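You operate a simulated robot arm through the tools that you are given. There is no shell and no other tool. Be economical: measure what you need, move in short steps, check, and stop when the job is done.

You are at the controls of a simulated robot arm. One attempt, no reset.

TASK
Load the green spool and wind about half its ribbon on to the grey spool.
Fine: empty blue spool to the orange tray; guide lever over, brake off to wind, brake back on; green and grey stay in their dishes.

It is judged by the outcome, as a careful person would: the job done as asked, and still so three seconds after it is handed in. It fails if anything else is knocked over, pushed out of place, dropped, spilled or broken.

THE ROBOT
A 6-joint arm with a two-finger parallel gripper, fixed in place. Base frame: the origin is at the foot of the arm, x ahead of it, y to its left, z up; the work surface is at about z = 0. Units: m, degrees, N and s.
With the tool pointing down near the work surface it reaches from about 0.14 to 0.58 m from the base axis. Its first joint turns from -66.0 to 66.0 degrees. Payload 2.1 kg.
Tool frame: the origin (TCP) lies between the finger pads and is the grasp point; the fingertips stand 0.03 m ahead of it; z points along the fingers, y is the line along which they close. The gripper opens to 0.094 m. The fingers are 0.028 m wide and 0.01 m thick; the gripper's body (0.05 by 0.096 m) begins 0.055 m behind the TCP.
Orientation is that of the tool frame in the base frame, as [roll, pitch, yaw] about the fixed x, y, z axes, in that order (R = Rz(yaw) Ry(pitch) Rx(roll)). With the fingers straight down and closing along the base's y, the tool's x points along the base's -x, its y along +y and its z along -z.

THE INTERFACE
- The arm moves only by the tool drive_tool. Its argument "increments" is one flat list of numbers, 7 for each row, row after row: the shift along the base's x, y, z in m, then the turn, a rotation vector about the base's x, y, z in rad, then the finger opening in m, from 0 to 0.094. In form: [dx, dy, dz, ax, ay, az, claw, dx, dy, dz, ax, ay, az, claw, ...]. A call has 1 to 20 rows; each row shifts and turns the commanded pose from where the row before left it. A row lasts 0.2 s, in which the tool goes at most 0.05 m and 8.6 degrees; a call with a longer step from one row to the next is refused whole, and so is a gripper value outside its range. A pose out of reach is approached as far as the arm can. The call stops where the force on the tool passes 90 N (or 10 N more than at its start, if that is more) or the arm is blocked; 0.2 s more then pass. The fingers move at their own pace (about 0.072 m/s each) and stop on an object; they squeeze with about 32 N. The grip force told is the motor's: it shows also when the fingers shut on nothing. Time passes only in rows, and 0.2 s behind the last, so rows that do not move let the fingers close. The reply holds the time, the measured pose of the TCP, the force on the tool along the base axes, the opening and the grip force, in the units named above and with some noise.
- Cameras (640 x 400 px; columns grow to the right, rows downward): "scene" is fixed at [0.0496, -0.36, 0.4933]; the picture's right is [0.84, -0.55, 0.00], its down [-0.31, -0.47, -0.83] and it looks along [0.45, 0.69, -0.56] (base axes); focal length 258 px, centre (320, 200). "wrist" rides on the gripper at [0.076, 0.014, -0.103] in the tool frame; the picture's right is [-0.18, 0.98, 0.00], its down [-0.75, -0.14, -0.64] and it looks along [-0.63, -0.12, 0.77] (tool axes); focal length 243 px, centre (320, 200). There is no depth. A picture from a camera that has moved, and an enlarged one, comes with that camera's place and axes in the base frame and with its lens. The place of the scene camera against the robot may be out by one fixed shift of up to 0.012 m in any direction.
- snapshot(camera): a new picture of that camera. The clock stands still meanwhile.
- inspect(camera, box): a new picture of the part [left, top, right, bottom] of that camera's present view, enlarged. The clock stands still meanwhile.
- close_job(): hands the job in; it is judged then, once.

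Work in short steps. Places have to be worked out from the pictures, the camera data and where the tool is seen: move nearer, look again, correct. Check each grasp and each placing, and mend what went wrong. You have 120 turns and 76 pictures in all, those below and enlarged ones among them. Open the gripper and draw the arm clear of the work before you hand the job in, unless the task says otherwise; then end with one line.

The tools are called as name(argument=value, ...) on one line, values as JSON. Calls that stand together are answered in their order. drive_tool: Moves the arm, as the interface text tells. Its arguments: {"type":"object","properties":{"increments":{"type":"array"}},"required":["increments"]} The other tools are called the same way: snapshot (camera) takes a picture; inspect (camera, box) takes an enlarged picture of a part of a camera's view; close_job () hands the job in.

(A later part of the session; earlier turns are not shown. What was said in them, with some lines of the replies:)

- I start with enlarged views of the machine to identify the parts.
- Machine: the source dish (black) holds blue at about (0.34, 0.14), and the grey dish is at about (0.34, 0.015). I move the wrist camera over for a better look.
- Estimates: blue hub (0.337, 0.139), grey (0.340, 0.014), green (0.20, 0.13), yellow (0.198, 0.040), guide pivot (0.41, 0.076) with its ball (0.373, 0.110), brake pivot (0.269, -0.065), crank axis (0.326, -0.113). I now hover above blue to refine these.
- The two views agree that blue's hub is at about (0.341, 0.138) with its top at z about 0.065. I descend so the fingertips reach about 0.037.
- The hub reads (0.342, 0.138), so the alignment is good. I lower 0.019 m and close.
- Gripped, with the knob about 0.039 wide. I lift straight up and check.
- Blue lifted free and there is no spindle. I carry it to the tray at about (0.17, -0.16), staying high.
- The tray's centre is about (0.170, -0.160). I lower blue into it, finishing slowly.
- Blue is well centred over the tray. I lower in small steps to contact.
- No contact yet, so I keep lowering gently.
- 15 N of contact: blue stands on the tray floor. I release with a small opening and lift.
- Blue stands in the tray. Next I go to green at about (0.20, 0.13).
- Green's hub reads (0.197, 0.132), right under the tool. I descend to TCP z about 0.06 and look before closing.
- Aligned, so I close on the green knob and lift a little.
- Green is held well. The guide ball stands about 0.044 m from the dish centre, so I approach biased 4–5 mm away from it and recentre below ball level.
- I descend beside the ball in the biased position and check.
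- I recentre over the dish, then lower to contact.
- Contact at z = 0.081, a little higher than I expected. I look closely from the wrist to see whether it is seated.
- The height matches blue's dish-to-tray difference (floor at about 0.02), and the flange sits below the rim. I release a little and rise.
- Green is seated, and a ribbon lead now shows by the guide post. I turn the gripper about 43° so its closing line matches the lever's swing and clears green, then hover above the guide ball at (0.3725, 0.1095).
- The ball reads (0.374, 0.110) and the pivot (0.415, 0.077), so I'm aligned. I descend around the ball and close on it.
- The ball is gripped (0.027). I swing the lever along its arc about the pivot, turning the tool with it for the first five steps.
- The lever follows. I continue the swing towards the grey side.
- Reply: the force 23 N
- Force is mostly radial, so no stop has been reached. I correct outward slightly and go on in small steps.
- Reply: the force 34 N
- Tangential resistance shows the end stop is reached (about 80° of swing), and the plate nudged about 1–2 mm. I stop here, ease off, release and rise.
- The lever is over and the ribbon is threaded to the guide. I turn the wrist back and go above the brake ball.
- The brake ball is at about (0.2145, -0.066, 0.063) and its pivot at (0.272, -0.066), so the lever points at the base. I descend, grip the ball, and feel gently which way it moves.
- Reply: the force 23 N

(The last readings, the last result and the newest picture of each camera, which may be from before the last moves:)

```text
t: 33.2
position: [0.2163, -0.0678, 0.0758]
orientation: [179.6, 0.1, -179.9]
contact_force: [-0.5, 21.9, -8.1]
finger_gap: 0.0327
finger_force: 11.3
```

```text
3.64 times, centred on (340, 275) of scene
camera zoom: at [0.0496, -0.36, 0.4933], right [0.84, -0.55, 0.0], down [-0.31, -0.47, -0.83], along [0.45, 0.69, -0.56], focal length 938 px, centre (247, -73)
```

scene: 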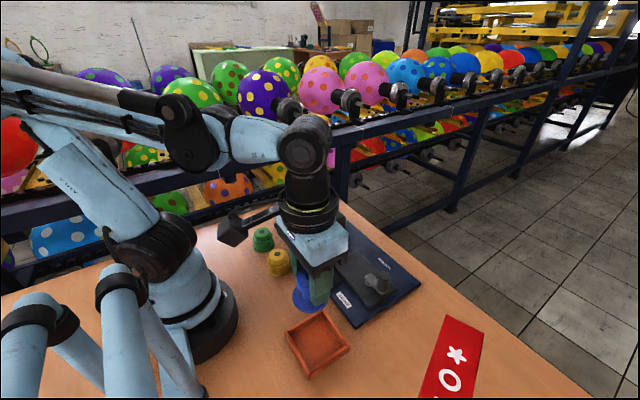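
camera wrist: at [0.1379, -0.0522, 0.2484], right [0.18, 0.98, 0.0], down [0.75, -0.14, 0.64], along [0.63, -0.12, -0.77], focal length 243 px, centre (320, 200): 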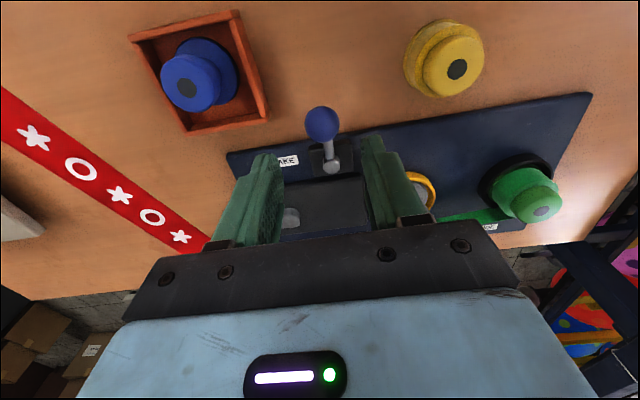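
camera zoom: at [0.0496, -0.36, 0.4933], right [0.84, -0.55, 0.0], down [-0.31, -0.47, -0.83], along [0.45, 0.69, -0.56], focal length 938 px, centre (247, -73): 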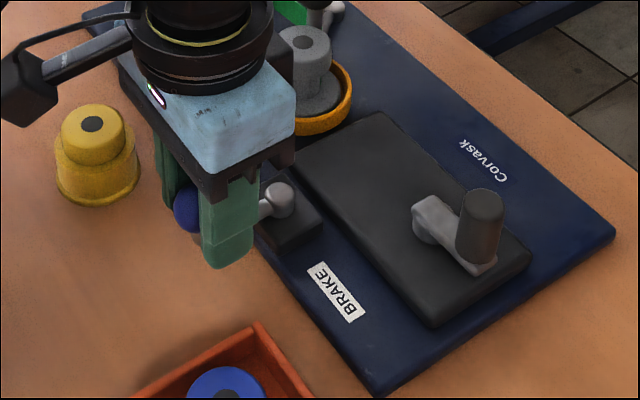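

Only the +y finger touches and the ball resists moving to -y. I recentre about 2.5 mm towards +y so both fingers meet it.

drive_tool(increments=[0, 0.0025, 0, 0, 0, 0, 0.02, 0, 0, 0, 0, 0, 0, 0.02])

```text
t: 33.8
position: [0.2175, -0.0645, 0.0756]
orientation: [179.9, 0.1, -179.9]
contact_force: [-4.6, 15.9, 4.4]
finger_gap: 0.0289
finger_force: 7.8
```

drive_tool(increments=[0, 0.0015, 0, 0, 0, 0, 0.02, 0, 0, 0, 0, 0, 0, 0.02])

```text
t: 34.4
position: [0.2171, -0.0632, 0.0747]
orientation: [-179.8, 0.0, 179.9]
contact_force: [-6.2, -4.8, 11.2]
finger_gap: 0.0268
finger_force: 31.8
```

Gripped. I now try +y gently.

drive_tool(increments=[0, 0.002, 0, 0, 0, 0, 0.02, 0, 0.003, 0, 0, 0, 0, 0.02])

inspect(camera="scene", box=[260, 220, 420, 330])

```text
t: 35.0
position: [0.2173, -0.0575, 0.0739]
orientation: [-180.0, 0.3, 179.9]
contact_force: [3.5, -5.1, 12.3]
finger_gap: 0.0268
finger_force: 31.9
```

```text
3.64 times, centred on (340, 275) of scene
camera zoom: at [0.0496, -0.36, 0.4933], right [0.84, -0.55, 0.0], down [-0.31, -0.47, -0.83], along [0.45, 0.69, -0.56], focal length 938 px, centre (247, -73)
```

zoom: 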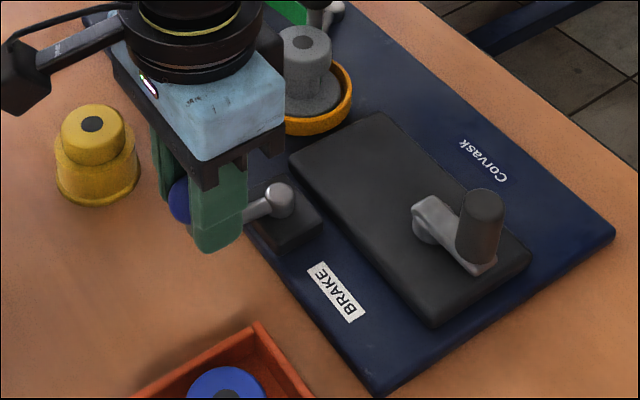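

It moves freely to +y, so that is the "off" direction. I follow the arc, watching forces.

drive_tool(increments=[0.0018, 0.008, 0, 0, 0, -0.1487, 0.02, 0.0029, 0.0077, 0, 0, 0, -0.1487, 0.02, 0.004, 0.0071, 0, 0, 0, -0.1487, 0.02])

```text
t: 35.8
position: [0.2255, -0.0348, 0.0731]
orientation: [-180.0, 0.3, 154.4]
contact_force: [5.6, -4.5, 1.1]
finger_gap: 0.0271
finger_force: 32.1
```

drive_tool(increments=[0.005, 0.0065, 0, 0, 0, -0.1487, 0.02, 0.0059, 0.0057, 0, 0, 0, -0.1487, 0.02])

inspect(camera="scene", box=[260, 220, 420, 330])

```text
t: 36.4
position: [0.2345, -0.025, 0.0745]
orientation: [-179.4, 0.0, 137.0]
contact_force: [-19.8, -27.2, 6.6]
finger_gap: 0.027
finger_force: 32.3
```

```text
3.64 times, centred on (340, 275) of scene
camera zoom: at [0.0495, -0.3601, 0.4933], right [0.84, -0.55, 0.0], down [-0.31, -0.47, -0.83], along [0.45, 0.69, -0.56], focal length 938 px, centre (247, -73)
```

zoom: 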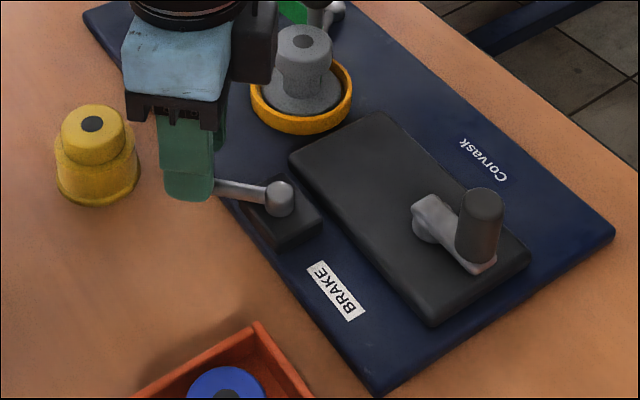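

A tangential stop (33 N) at about 48° of swing means the brake is at its other end. I ease off, release and lift.

drive_tool(increments=[-0.0012, -0.0016, 0, 0, 0, 0, 0.02, 0, 0, 0, 0, 0, 0, 0.05, 0, 0, 0, 0, 0, 0, 0.05, 0, 0, 0.03, 0, 0, 0, 0.05, 0, 0, 0.04, 0, 0, 0, 0.05, 0, 0, 0.02, 0, 0, 0, 0.05])

inspect(camera="scene", box=[240, 180, 440, 330])

```text
t: 37.8
position: [0.2342, -0.0263, 0.1647]
orientation: [179.9, 0.1, 137.3]
contact_force: [-0.6, 0.5, 0.2]
finger_gap: 0.05
finger_force: 0.0
```

```text
2.67 times, centred on (340, 255) of scene
camera zoom: at [0.0496, -0.36, 0.4933], right [0.84, -0.55, 0.0], down [-0.31, -0.47, -0.83], along [0.45, 0.69, -0.56], focal length 688 px, centre (267, 53)
```

zoom: 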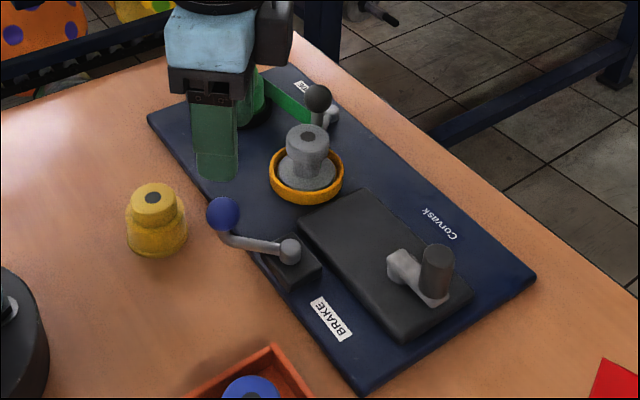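

The brake is over and the plate hasn't moved. Now I go to the crank: I unwind the wrist turn and hover above the handle.

drive_tool(increments=[0.018, -0.0228, 0, 0, 0, 0.1487, 0.05, 0.018, -0.0228, 0, 0, 0, 0.1487, 0.05, 0.018, -0.0228, 0, 0, 0, 0.1487, 0.05, 0.018, -0.0228, 0, 0, 0, 0.1487, 0.05, 0.018, -0.0228, 0, 0, 0, 0.1487, 0.05, 0, 0, 0, 0, 0, 0, 0.05])

snapshot(camera="wrist")

inspect(camera="scene", box=[260, 190, 420, 310])

```text
t: 39.2
position: [0.3258, -0.1393, 0.1636]
orientation: [-180.0, 0.1, -179.9]
contact_force: [0.7, -0.1, -0.1]
finger_gap: 0.0499
finger_force: 0.1
```

```text
28 pictures are left
camera wrist: at [0.2506, -0.1258, 0.2677], right [0.18, 0.98, 0.0], down [0.75, -0.14, 0.64], along [0.63, -0.12, -0.77], focal length 243 px, centre (320, 200)
```

wrist: 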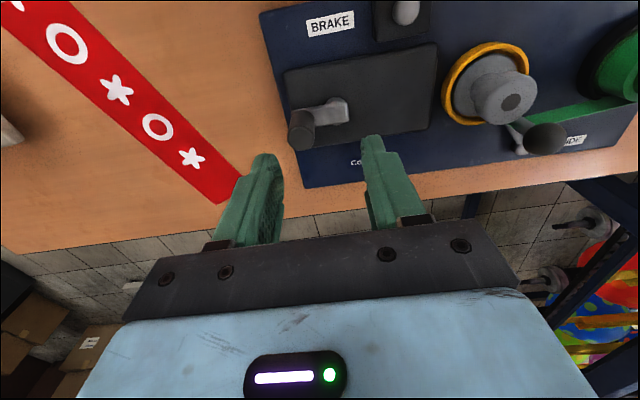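

```text
3.33 times, centred on (340, 250) of scene
camera zoom: at [0.0496, -0.36, 0.4933], right [0.84, -0.55, 0.0], down [-0.31, -0.47, -0.83], along [0.45, 0.69, -0.56], focal length 859 px, centre (253, 33)
```

zoom: 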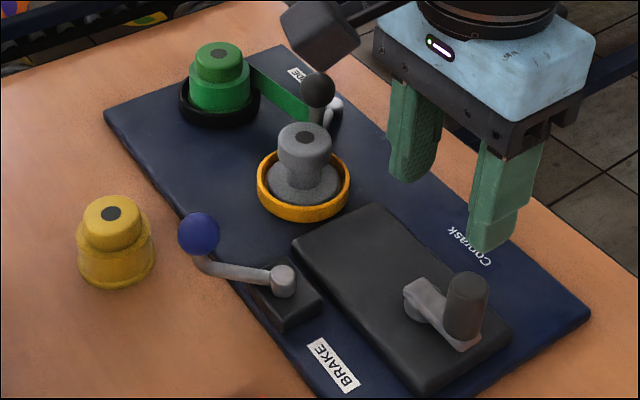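

inspect(camera="wrist", box=[270, 70, 390, 170])

inspect(camera="scene", box=[350, 260, 410, 300])

```text
4.00 times, centred on (330, 120) of wrist
camera zoom: at [0.2506, -0.1258, 0.2677], right [0.18, 0.98, 0.0], down [0.75, -0.14, 0.64], along [0.63, -0.12, -0.77], focal length 970 px, centre (280, 520)
```

zoom: 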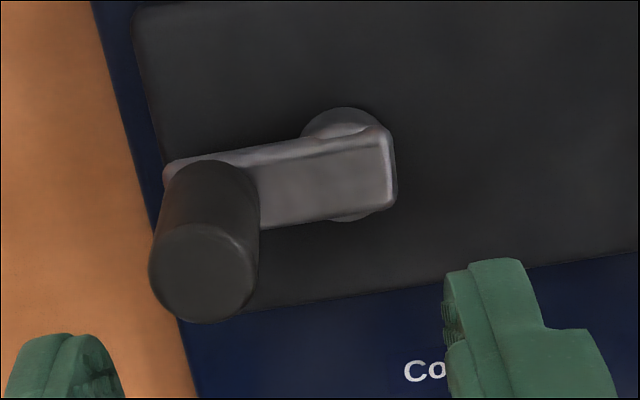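

```text
10.00 times, centred on (380, 280) of scene
camera zoom: at [0.0496, -0.36, 0.4933], right [0.84, -0.55, 0.0], down [-0.31, -0.47, -0.83], along [0.45, 0.69, -0.56], focal length 2578 px, centre (-280, -600)
```

zoom: 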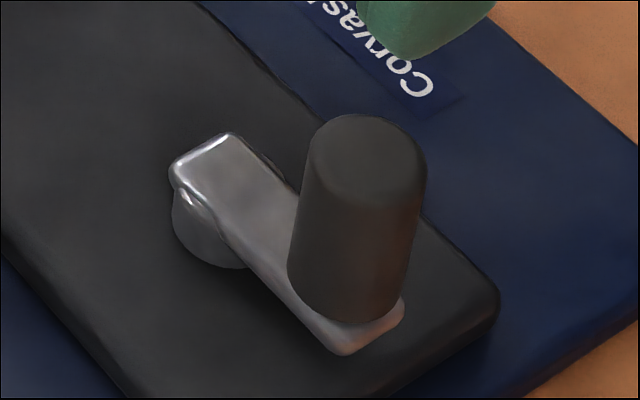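

The handle is about 0.022 thick, at about (0.332, -0.157) with its top near z = 0.088; the shaft is at about (0.335, -0.124), radius about 0.033. I move over it and lower part of the way.

drive_tool(increments=[0.0065, -0.0177, -0.015, 0, 0, 0, 0.05, 0, 0, -0.023, 0, 0, 0, 0.05, 0, 0, 0, 0, 0, 0, 0.05])

inspect(camera="wrist", box=[220, 60, 420, 220])

```text
t: 40.0
position: [0.3321, -0.156, 0.1272]
orientation: [-179.9, 0.1, 179.9]
contact_force: [-0.5, 0.5, 0.1]
finger_gap: 0.0499
finger_force: 0.0
```

```text
2.50 times, centred on (320, 140) of wrist
camera zoom: at [0.257, -0.143, 0.2304], right [0.18, 0.98, 0.0], down [0.75, -0.14, 0.64], along [0.63, -0.12, -0.77], focal length 606 px, centre (320, 350)
```

zoom: 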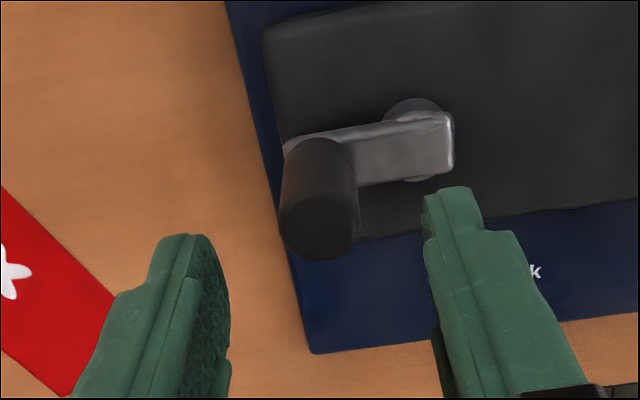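

The handle is at (0.3335, -0.158) with its top at z = 0.085. I descend and grip it.

drive_tool(increments=[0.0015, -0.002, -0.02, 0, 0, 0, 0.05, 0, 0, -0.021, 0, 0, 0, 0.05, 0, 0, 0, 0, 0, 0, 0.015, 0, 0, 0, 0, 0, 0, 0.015, 0, 0, 0, 0, 0, 0, 0.015])

snapshot(camera="wrist")

```text
t: 41.2
position: [0.3325, -0.1568, 0.0843]
orientation: [179.8, 0.2, -179.8]
contact_force: [0.9, 18.7, -0.4]
finger_gap: 0.0225
finger_force: 31.6
```

```text
23 pictures are left
camera wrist: at [0.2578, -0.1444, 0.1891], right [0.18, 0.98, 0.0], down [0.75, -0.14, 0.64], along [0.63, -0.11, -0.77], focal length 243 px, centre (320, 200)
```

wrist: 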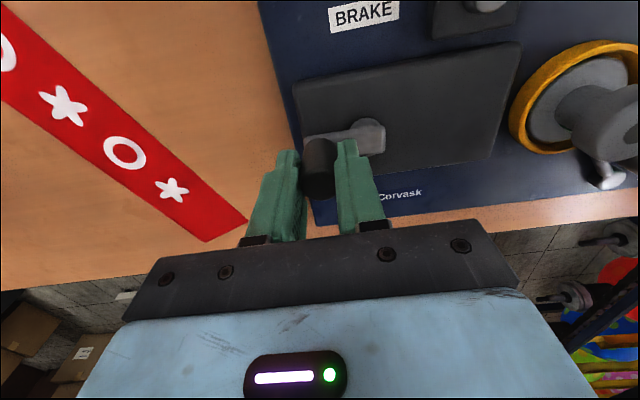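

The handle is gripped, and the force suggests its centre is at y of about -0.1565. I relax that, then try the first 40° clockwise, checking forces.

drive_tool(increments=[0, 0.0018, 0, 0, 0, 0, 0.015, -0.0053, 0.0005, 0, 0, 0, 0, 0.015, -0.0053, 0.0014, 0, 0, 0, 0, 0.015])

```text
t: 42.0
position: [0.3246, -0.1566, 0.0876]
orientation: [-179.6, 0.3, 179.8]
contact_force: [15.9, -16.4, -0.1]
finger_gap: 0.0228
finger_force: 32.6
```

drive_tool(increments=[-0.0093, 0.0044, 0, 0, 0, 0, 0.015, -0.002, 0.002, 0, 0, 0, 0, 0.015])

inspect(camera="scene", box=[260, 190, 420, 310])

```text
t: 42.6
position: [0.3128, -0.1499, 0.0873]
orientation: [-179.4, 0.4, 179.9]
contact_force: [18.7, -32.8, 31.7]
finger_gap: 0.0342
finger_force: 16.5
```

```text
3.33 times, centred on (340, 250) of scene
camera zoom: at [0.0495, -0.36, 0.4934], right [0.84, -0.55, 0.0], down [-0.31, -0.47, -0.83], along [0.45, 0.69, -0.56], focal length 859 px, centre (253, 33)
```

zoom: 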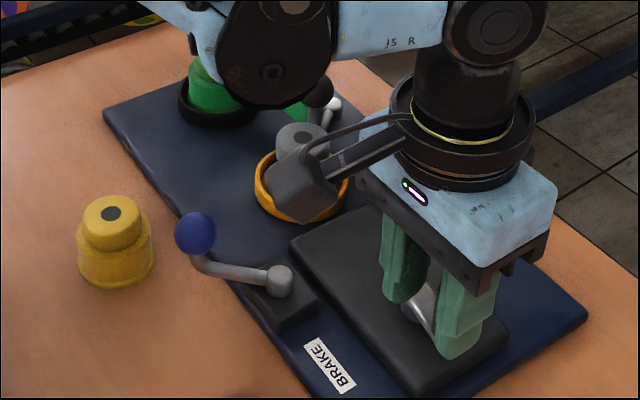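

The crank resisted and the plate crept about 2 mm, so clockwise seems wrong or my centre is off. I release the fingers and look.

drive_tool(increments=[0, 0, 0, 0, 0, 0, 0.05, 0, 0, 0, 0, 0, 0, 0.05])

inspect(camera="wrist", box=[220, 40, 420, 240])

```text
t: 43.2
position: [0.3109, -0.1461, 0.0852]
orientation: [179.8, 0.0, -180.0]
contact_force: [0.6, 0.8, 0.4]
finger_gap: 0.0499
finger_force: 0.2
```

```text
2.00 times, centred on (320, 140) of wrist
camera zoom: at [0.236, -0.133, 0.1892], right [0.18, 0.98, 0.0], down [0.75, -0.14, 0.64], along [0.63, -0.12, -0.77], focal length 485 px, centre (320, 320)
```

zoom: 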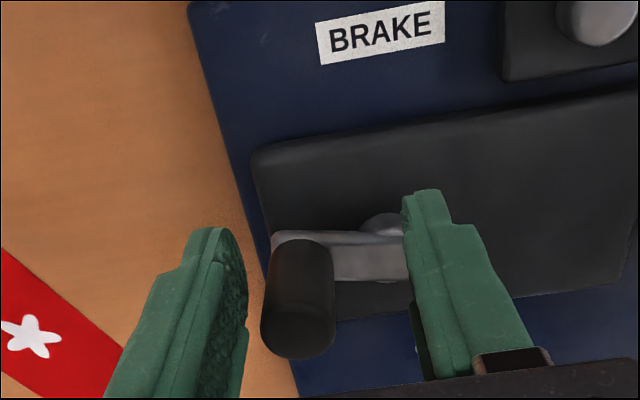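

The crank turned about 15–20° before slipping. Refitting, the shaft is at about (0.328, -0.127) with the handle now at (0.322, -0.1555). I recentre on the handle and grip again.

drive_tool(increments=[0.0055, -0.0047, 0.001, 0, 0, 0, 0.05, 0.0055, -0.0047, 0.001, 0, 0, 0, 0.05, 0, 0, 0, 0, 0, 0, 0.05])

inspect(camera="wrist", box=[220, 40, 420, 240])

```text
t: 44.0
position: [0.3228, -0.158, 0.0871]
orientation: [180.0, 0.1, 180.0]
contact_force: [0.6, 0.0, 0.4]
finger_gap: 0.0501
finger_force: 0.0
```

```text
2.00 times, centred on (320, 140) of wrist
camera zoom: at [0.2478, -0.1437, 0.1907], right [0.18, 0.98, 0.0], down [0.75, -0.14, 0.64], along [0.63, -0.12, -0.77], focal length 485 px, centre (320, 320)
```

zoom: 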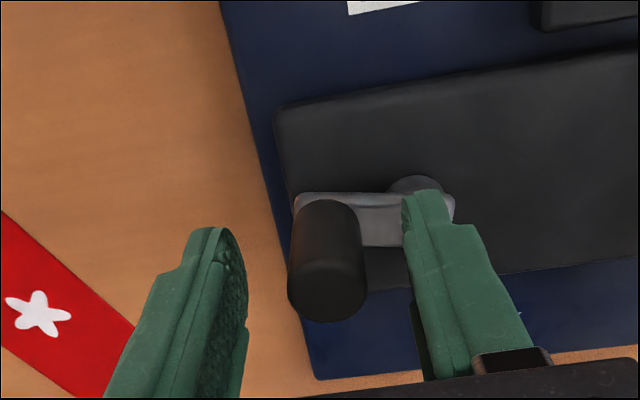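

The handle reads (0.3234, -0.1562), giving a shaft at (0.329, -0.1257) and crank angle about 260°. I grip and feel the other direction first, in fine steps.

drive_tool(increments=[0.0005, 0.0017, 0, 0, 0, 0, 0.03, 0, 0, 0, 0, 0, 0, 0.015, 0, 0, 0, 0, 0, 0, 0.015, 0, 0, 0, 0, 0, 0, 0.015])

drive_tool(increments=[0.0056, -0.0005, 0, 0, 0, 0, 0.015, 0, 0, 0, 0, 0, 0, 0.015])

```text
t: 45.0
position: [0.3231, -0.155, 0.0874]
orientation: [180.0, 0.1, -180.0]
contact_force: [0.8, -0.6, 0.7]
finger_gap: 0.0216
finger_force: 32.1
```

```text
t: 45.6
position: [0.3295, -0.1561, 0.0861]
orientation: [179.9, 0.2, -179.9]
contact_force: [-0.8, 6.7, 24.4]
finger_gap: 0.0218
finger_force: 31.9
```

CCW moves without resistance. I continue another 40° CCW and look.

drive_tool(increments=[0.0106, 0.0019, 0, 0, 0, 0, 0.015, 0.0093, 0.0054, 0, 0, 0, 0, 0.015])

inspect(camera="scene", box=[260, 190, 420, 310])

```text
t: 46.2
position: [0.3492, -0.151, 0.0874]
orientation: [-179.8, 0.2, -180.0]
contact_force: [7.3, -9.6, 54.1]
finger_gap: 0.022
finger_force: 32.0
```

```text
3.33 times, centred on (340, 250) of scene
camera zoom: at [0.0494, -0.36, 0.4934], right [0.84, -0.55, 0.0], down [-0.31, -0.47, -0.83], along [0.45, 0.69, -0.56], focal length 859 px, centre (253, 33)
```

zoom: 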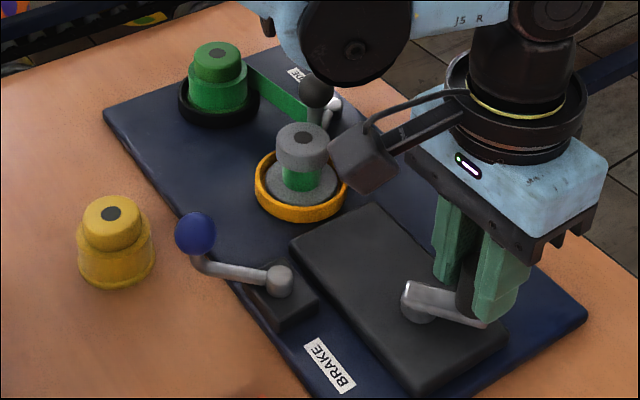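

Winding works CCW: green ribbon now shows on the grey core. Vertical force has built up to 54 N, so I raise slightly and continue CCW from 310° to 30°.

drive_tool(increments=[0, 0, 0.003, 0, 0, 0, 0.015, 0.0069, 0.0082, 0.0005, 0, 0, 0, 0.015, 0.0037, 0.0101, 0, 0, 0, 0, 0.015])

```text
t: 47.0
position: [0.3564, -0.1289, 0.0895]
orientation: [179.8, -0.1, -179.9]
contact_force: [-3.3, 0.5, -10.3]
finger_gap: 0.022
finger_force: 29.9
```

drive_tool(increments=[0, 0.0108, 0, 0, 0, 0, 0.015, -0.0037, 0.0101, 0, 0, 0, 0, 0.015, -0.0069, 0.0082, 0, 0, 0, 0, 0.015])

inspect(camera="scene", box=[260, 190, 420, 310])

```text
t: 47.8
position: [0.3495, -0.1027, 0.0916]
orientation: [-179.9, 0.0, -179.9]
contact_force: [-9.0, -7.6, 12.6]
finger_gap: 0.0219
finger_force: 32.1
```

```text
3.33 times, centred on (340, 250) of scene
camera zoom: at [0.0495, -0.36, 0.4933], right [0.84, -0.55, 0.0], down [-0.31, -0.47, -0.83], along [0.45, 0.69, -0.56], focal length 859 px, centre (253, 33)
```

zoom: 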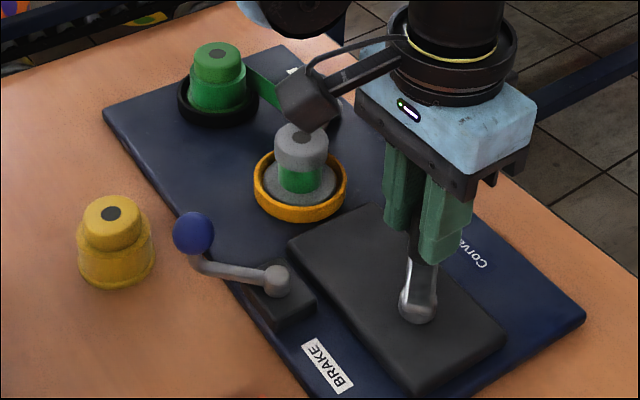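

The grey core is thickening and forces are small. I trim the centre about 1 mm and continue from 50° to 170°.

drive_tool(increments=[-0.01, 0.0045, 0, 0, 0, 0, 0.015, -0.0106, 0.0019, 0, 0, 0, 0, 0.015, -0.0106, -0.0019, 0, 0, 0, 0, 0.015])

drive_tool(increments=[-0.0093, -0.0054, 0, 0, 0, 0, 0.015, -0.0069, -0.0082, 0, 0, 0, 0, 0.015, -0.0037, -0.0101, 0, 0, 0, 0, 0.015])

inspect(camera="scene", box=[260, 190, 420, 310])

```text
t: 48.6
position: [0.3146, -0.0945, 0.0912]
orientation: [179.8, 0.0, -179.9]
contact_force: [-8.9, 24.5, -17.2]
finger_gap: 0.0219
finger_force: 32.5
```

```text
t: 49.4
position: [0.2968, -0.1228, 0.0907]
orientation: [-179.8, 0.0, 179.9]
contact_force: [-13.5, 1.5, 22.3]
finger_gap: 0.022
finger_force: 31.9
```

```text
3.33 times, centred on (340, 250) of scene
camera zoom: at [0.0495, -0.36, 0.4934], right [0.84, -0.55, 0.0], down [-0.31, -0.47, -0.83], along [0.45, 0.69, -0.56], focal length 859 px, centre (253, 33)
```

zoom: 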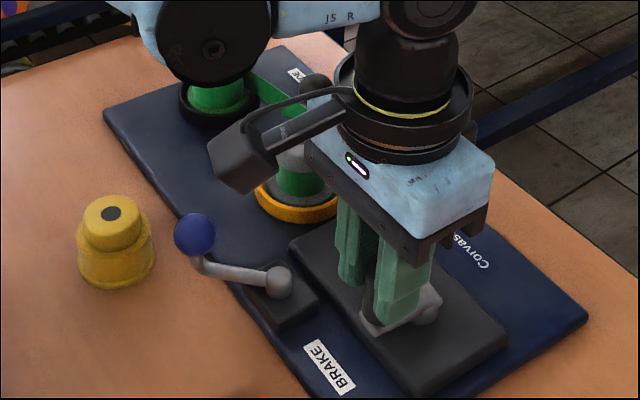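

I'm now at about 270° of crank in all. I measure the ribbon on both spools from the picture before turning further.

inspect(camera="scene", box=[295, 195, 355, 255])

snapshot(camera="wrist")

```text
6.67 times, centred on (325, 225) of scene
camera zoom: at [0.0495, -0.36, 0.4934], right [0.84, -0.55, 0.0], down [-0.31, -0.47, -0.83], along [0.45, 0.69, -0.56], focal length 1719 px, centre (287, 33)
```

zoom: 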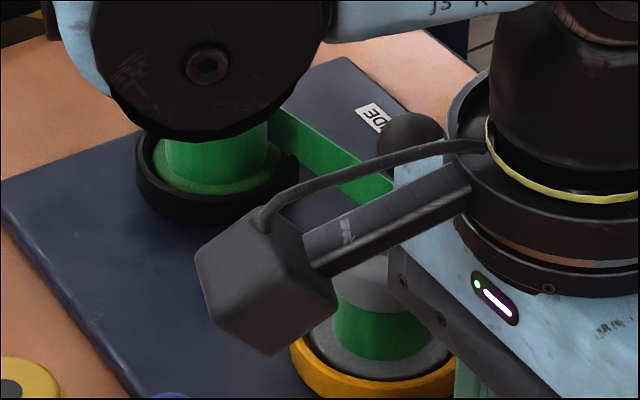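

```text
15 pictures are left
camera wrist: at [0.2214, -0.1086, 0.1951], right [0.19, 0.98, 0.0], down [0.75, -0.14, 0.64], along [0.63, -0.12, -0.77], focal length 243 px, centre (320, 200)
```

wrist: 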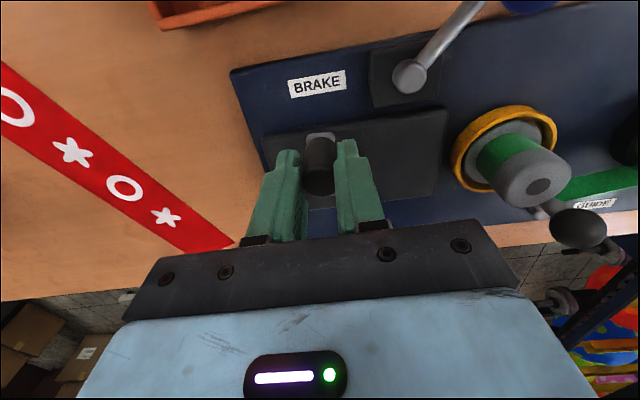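

Green's ribbon went from 0.0527 to 0.044 across, and grey from 0.026 to about 0.039, so roughly 40% has been wound. I turn about 60° more.

drive_tool(increments=[-0.0008, -0.0108, -0.001, 0, 0, 0, 0.015, 0.0037, -0.0101, 0, 0, 0, 0, 0.015, 0.0069, -0.0082, 0, 0, 0, 0, 0.015, 0, 0, 0, 0, 0, 0, 0.015])

inspect(camera="scene", box=[280, 190, 360, 250])

```text
t: 50.4
position: [0.3076, -0.1498, 0.0912]
orientation: [179.9, 0.2, -179.9]
contact_force: [2.4, 2.7, 25.1]
finger_gap: 0.022
finger_force: 31.7
```

```text
6.67 times, centred on (320, 220) of scene
camera zoom: at [0.0495, -0.36, 0.4934], right [0.84, -0.55, 0.0], down [-0.31, -0.47, -0.83], along [0.45, 0.69, -0.56], focal length 1719 px, centre (320, 67)
```

zoom: 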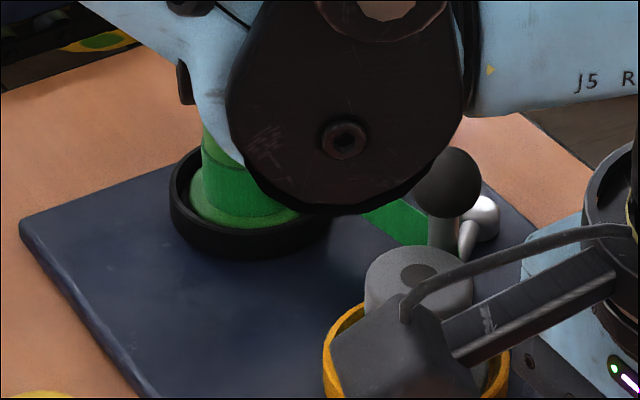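

The scene view is blocked, so I measure the grey spool from the wrist camera.

inspect(camera="wrist", box=[400, 60, 640, 240])

```text
2.22 times, centred on (520, 150) of wrist
camera zoom: at [0.2323, -0.1367, 0.1937], right [0.18, 0.98, 0.0], down [0.75, -0.14, 0.65], along [0.63, -0.12, -0.76], focal length 539 px, centre (-124, 311)
```

zoom: 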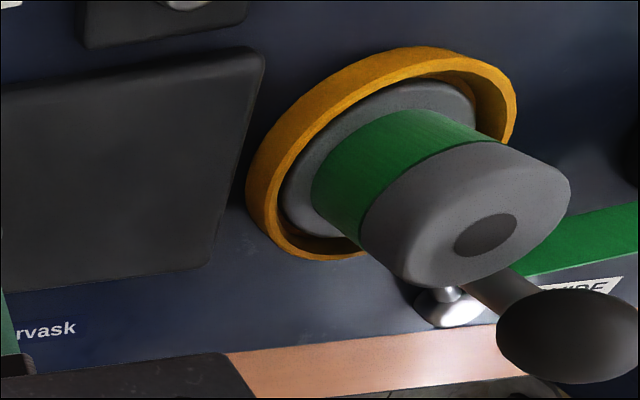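

The ribbon on grey is now a little wider than its 0.0385 knob, close to the 0.041 expected at half. I release the handle, rise, move back out of the view and measure.

drive_tool(increments=[0, 0, 0, 0, 0, 0, 0.05, 0, 0, 0, 0, 0, 0, 0.05, 0, 0, 0.035, 0, 0, 0, 0.05, 0, 0, 0.035, 0, 0, 0, 0.05, -0.018, 0.025, 0, 0, 0, -0.1487, 0.05, -0.018, 0.025, 0, 0, 0, -0.1487, 0.05, -0.018, 0.025, 0, 0, 0, -0.1487, 0.05, -0.018, 0.025, 0, 0, 0, -0.1487, 0.05, 0, 0.022, 0, 0, 0, -0.1487, 0.05, 0, 0, 0, 0, 0, 0, 0.05])

inspect(camera="scene", box=[280, 190, 360, 250])

snapshot(camera="wrist")

```text
t: 52.6
position: [0.2331, -0.0277, 0.1628]
orientation: [179.9, 0.1, 137.4]
contact_force: [-0.4, 0.2, -0.2]
finger_gap: 0.0498
finger_force: 0.0
```

```text
6.67 times, centred on (320, 220) of scene
camera zoom: at [0.0496, -0.36, 0.4933], right [0.84, -0.55, 0.0], down [-0.31, -0.47, -0.83], along [0.45, 0.69, -0.56], focal length 1719 px, centre (320, 67)
```

zoom: 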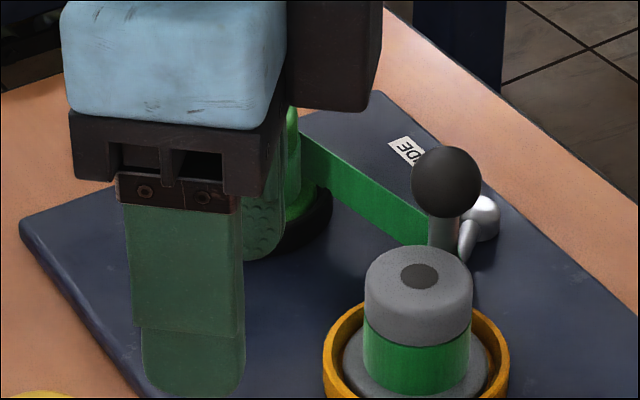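

```text
11 pictures are left
camera wrist: at [0.188, 0.0344, 0.2657], right [0.8, 0.6, 0.0], down [0.46, -0.61, 0.64], along [0.39, -0.52, -0.77], focal length 243 px, centre (320, 200)
```

wrist: 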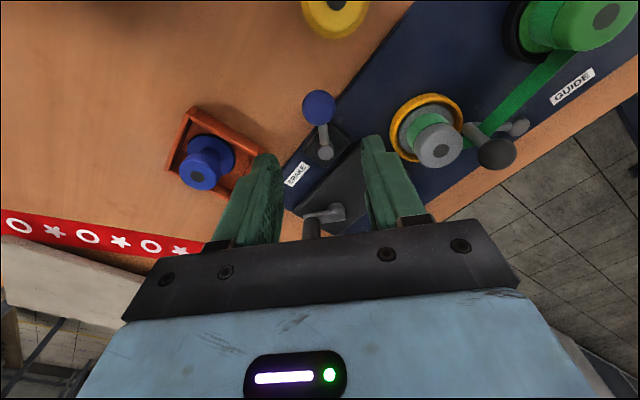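

Grey ribbon measures about 0.040 m across, roughly 47–50% of the ribbon, which counts as about half. Now the brake goes back on: its ball is at about (0.230, -0.0235). I descend and grip it.

drive_tool(increments=[-0.0025, 0.0038, -0.03, 0, 0, 0, 0.05, 0, 0, -0.03, 0, 0, 0, 0.05, 0, 0, -0.028, 0, 0, 0, 0.05, 0, 0, 0, 0, 0, 0, 0.02, 0, 0, 0, 0, 0, 0, 0.02, 0, 0, 0, 0, 0, 0, 0.02])

```text
t: 54.0
position: [0.2336, -0.0223, 0.0726]
orientation: [-179.8, 0.1, 137.4]
contact_force: [-14.9, -15.8, -7.9]
finger_gap: 0.0328
finger_force: 11.0
```

The ball lies about 2–3 mm back along the closing line. I shift and let the fingers close fully.

drive_tool(increments=[-0.002, -0.002, 0, 0, 0, 0, 0.02, 0, 0, 0, 0, 0, 0, 0.02, 0, 0, 0, 0, 0, 0, 0.02])

```text
t: 54.8
position: [0.2305, -0.0241, 0.0723]
orientation: [-179.9, 0.2, 137.4]
contact_force: [-5.7, -14.2, -0.6]
finger_gap: 0.027
finger_force: 29.8
```

Gripped. I swing the brake lever back along its arc.

drive_tool(increments=[-0.0054, -0.0061, 0, 0, 0, 0.1487, 0.02, -0.0045, -0.0068, 0, 0, 0, 0.1487, 0.02, -0.0034, -0.0074, 0, 0, 0, 0.1487, 0.02, -0.0023, -0.0079, 0, 0, 0, 0.1487, 0.02])

drive_tool(increments=[-0.0011, -0.006, 0, 0, 0, 0.11, 0.02])

```text
t: 55.8
position: [0.2155, -0.0561, 0.073]
orientation: [179.9, 0.4, 171.6]
contact_force: [13.9, -1.5, -0.6]
finger_gap: 0.0265
finger_force: 32.1
```

```text
t: 56.2
position: [0.2148, -0.0599, 0.0731]
orientation: [-180.0, 0.3, 177.9]
contact_force: [16.1, -1.3, 0.2]
finger_gap: 0.0271
finger_force: 32.6
```

drive_tool(increments=[0.001, -0.002, 0, 0, 0, 0.03, 0.02, 0, -0.0015, 0, 0, 0, 0, 0.02])

```text
t: 56.8
position: [0.213, -0.0621, 0.0722]
orientation: [179.6, -0.1, 179.7]
contact_force: [-2.3, 26.3, 24.7]
finger_gap: 0.0268
finger_force: 31.6
```

The +26 N along y shows the lever is back at its original stop. I ease off, release, rise and draw the arm clear to see everything.

drive_tool(increments=[0, 0.001, 0, 0, 0, 0, 0.02, 0, 0, 0, 0, 0, 0, 0.05, 0, 0, 0, 0, 0, 0, 0.05, 0, 0, 0.03, 0, 0, 0, 0.05, 0, 0, 0.04, 0, 0, 0, 0.05, 0, 0, 0.045, 0, 0, 0, 0.05, -0.01, 0, 0.045, 0, 0, 0, 0.05, -0.01, -0.02, 0.04, 0, 0, 0, 0.05, 0, -0.03, 0.03, 0, 0, 0, 0.05, 0, 0, 0, 0, 0, 0, 0.05])

snapshot(camera="scene")

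snapshot(camera="wrist")

```text
t: 59.0
position: [0.1979, -0.11, 0.3005]
orientation: [-179.9, 0.1, 179.5]
contact_force: [-0.1, 0.3, -0.4]
finger_gap: 0.05
finger_force: 0.1
```

```text
10 pictures are left
```

scene: 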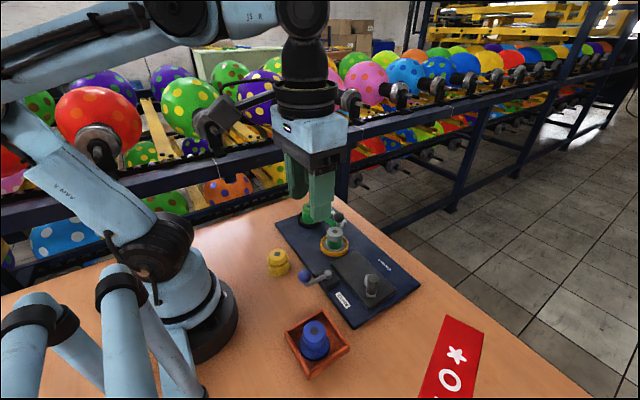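

```text
9 pictures are left
camera wrist: at [0.1223, -0.0958, 0.4035], right [0.19, 0.98, 0.0], down [0.75, -0.15, 0.64], along [0.63, -0.12, -0.77], focal length 243 px, centre (320, 200)
```

wrist: 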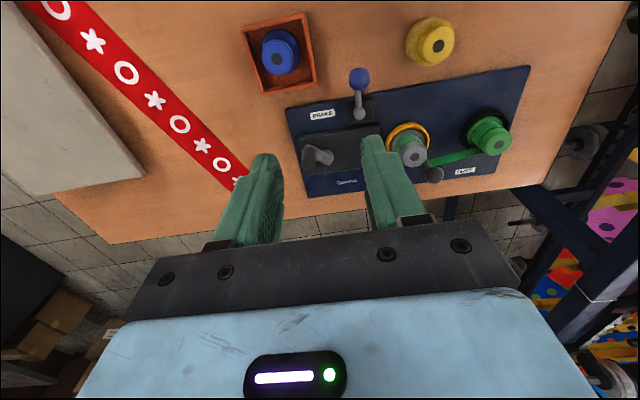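

I move the arm aside to see green clearly and verify the fraction.

drive_tool(increments=[0, -0.035, 0.01, 0, 0, 0, 0.05, 0, -0.035, 0.01, 0, 0, 0, 0.05, 0, -0.03, 0, 0, 0, 0, 0.05, 0, 0, 0, 0, 0, 0, 0.05])

inspect(camera="scene", box=[280, 195, 360, 255])

inspect(camera="wrist", box=[270, 0, 610, 210])

```text
t: 60.0
position: [0.197, -0.214, 0.3222]
orientation: [179.8, 0.1, 179.5]
contact_force: [-0.4, -0.6, -0.1]
finger_gap: 0.05
finger_force: 0.0
```

```text
6.67 times, centred on (320, 225) of scene
camera zoom: at [0.0496, -0.36, 0.4933], right [0.84, -0.55, 0.0], down [-0.31, -0.47, -0.83], along [0.45, 0.69, -0.56], focal length 1719 px, centre (320, 33)
```

zoom: 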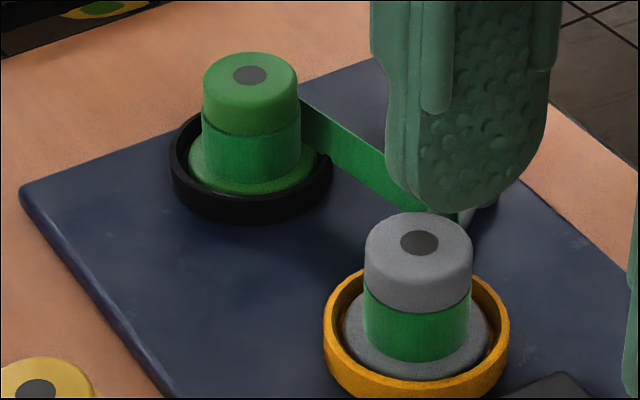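

```text
1.88 times, centred on (440, 105) of wrist
camera zoom: at [0.1224, -0.1998, 0.4251], right [0.19, 0.98, 0.0], down [0.75, -0.15, 0.64], along [0.63, -0.12, -0.77], focal length 457 px, centre (94, 379)
```

zoom: 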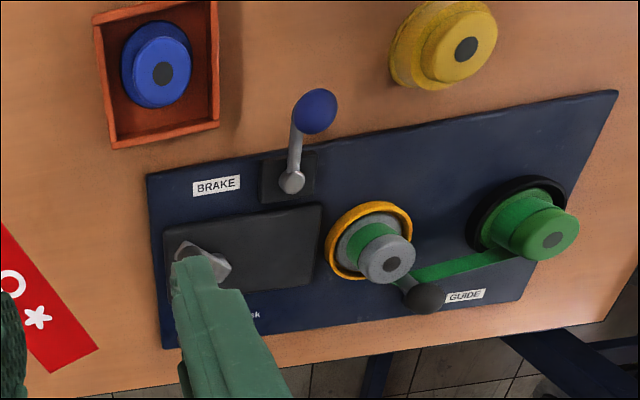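

Ribbon diameters now match on both spools (each equals its knob), so about half is wound. The brake is back at its starting stop, the guide is over, blue is in the tray, and both spools are in their dishes. The arm is clear and the gripper open, so I hand the job in.

close_job()

```text
The job is handed in.
```

The job is handed in: the green spool is loaded and about half its ribbon is on grey, blue is in the orange tray, the guide is over and the brake is back on. The machine plate slid a few millimetres while I moved the guide lever and crank.
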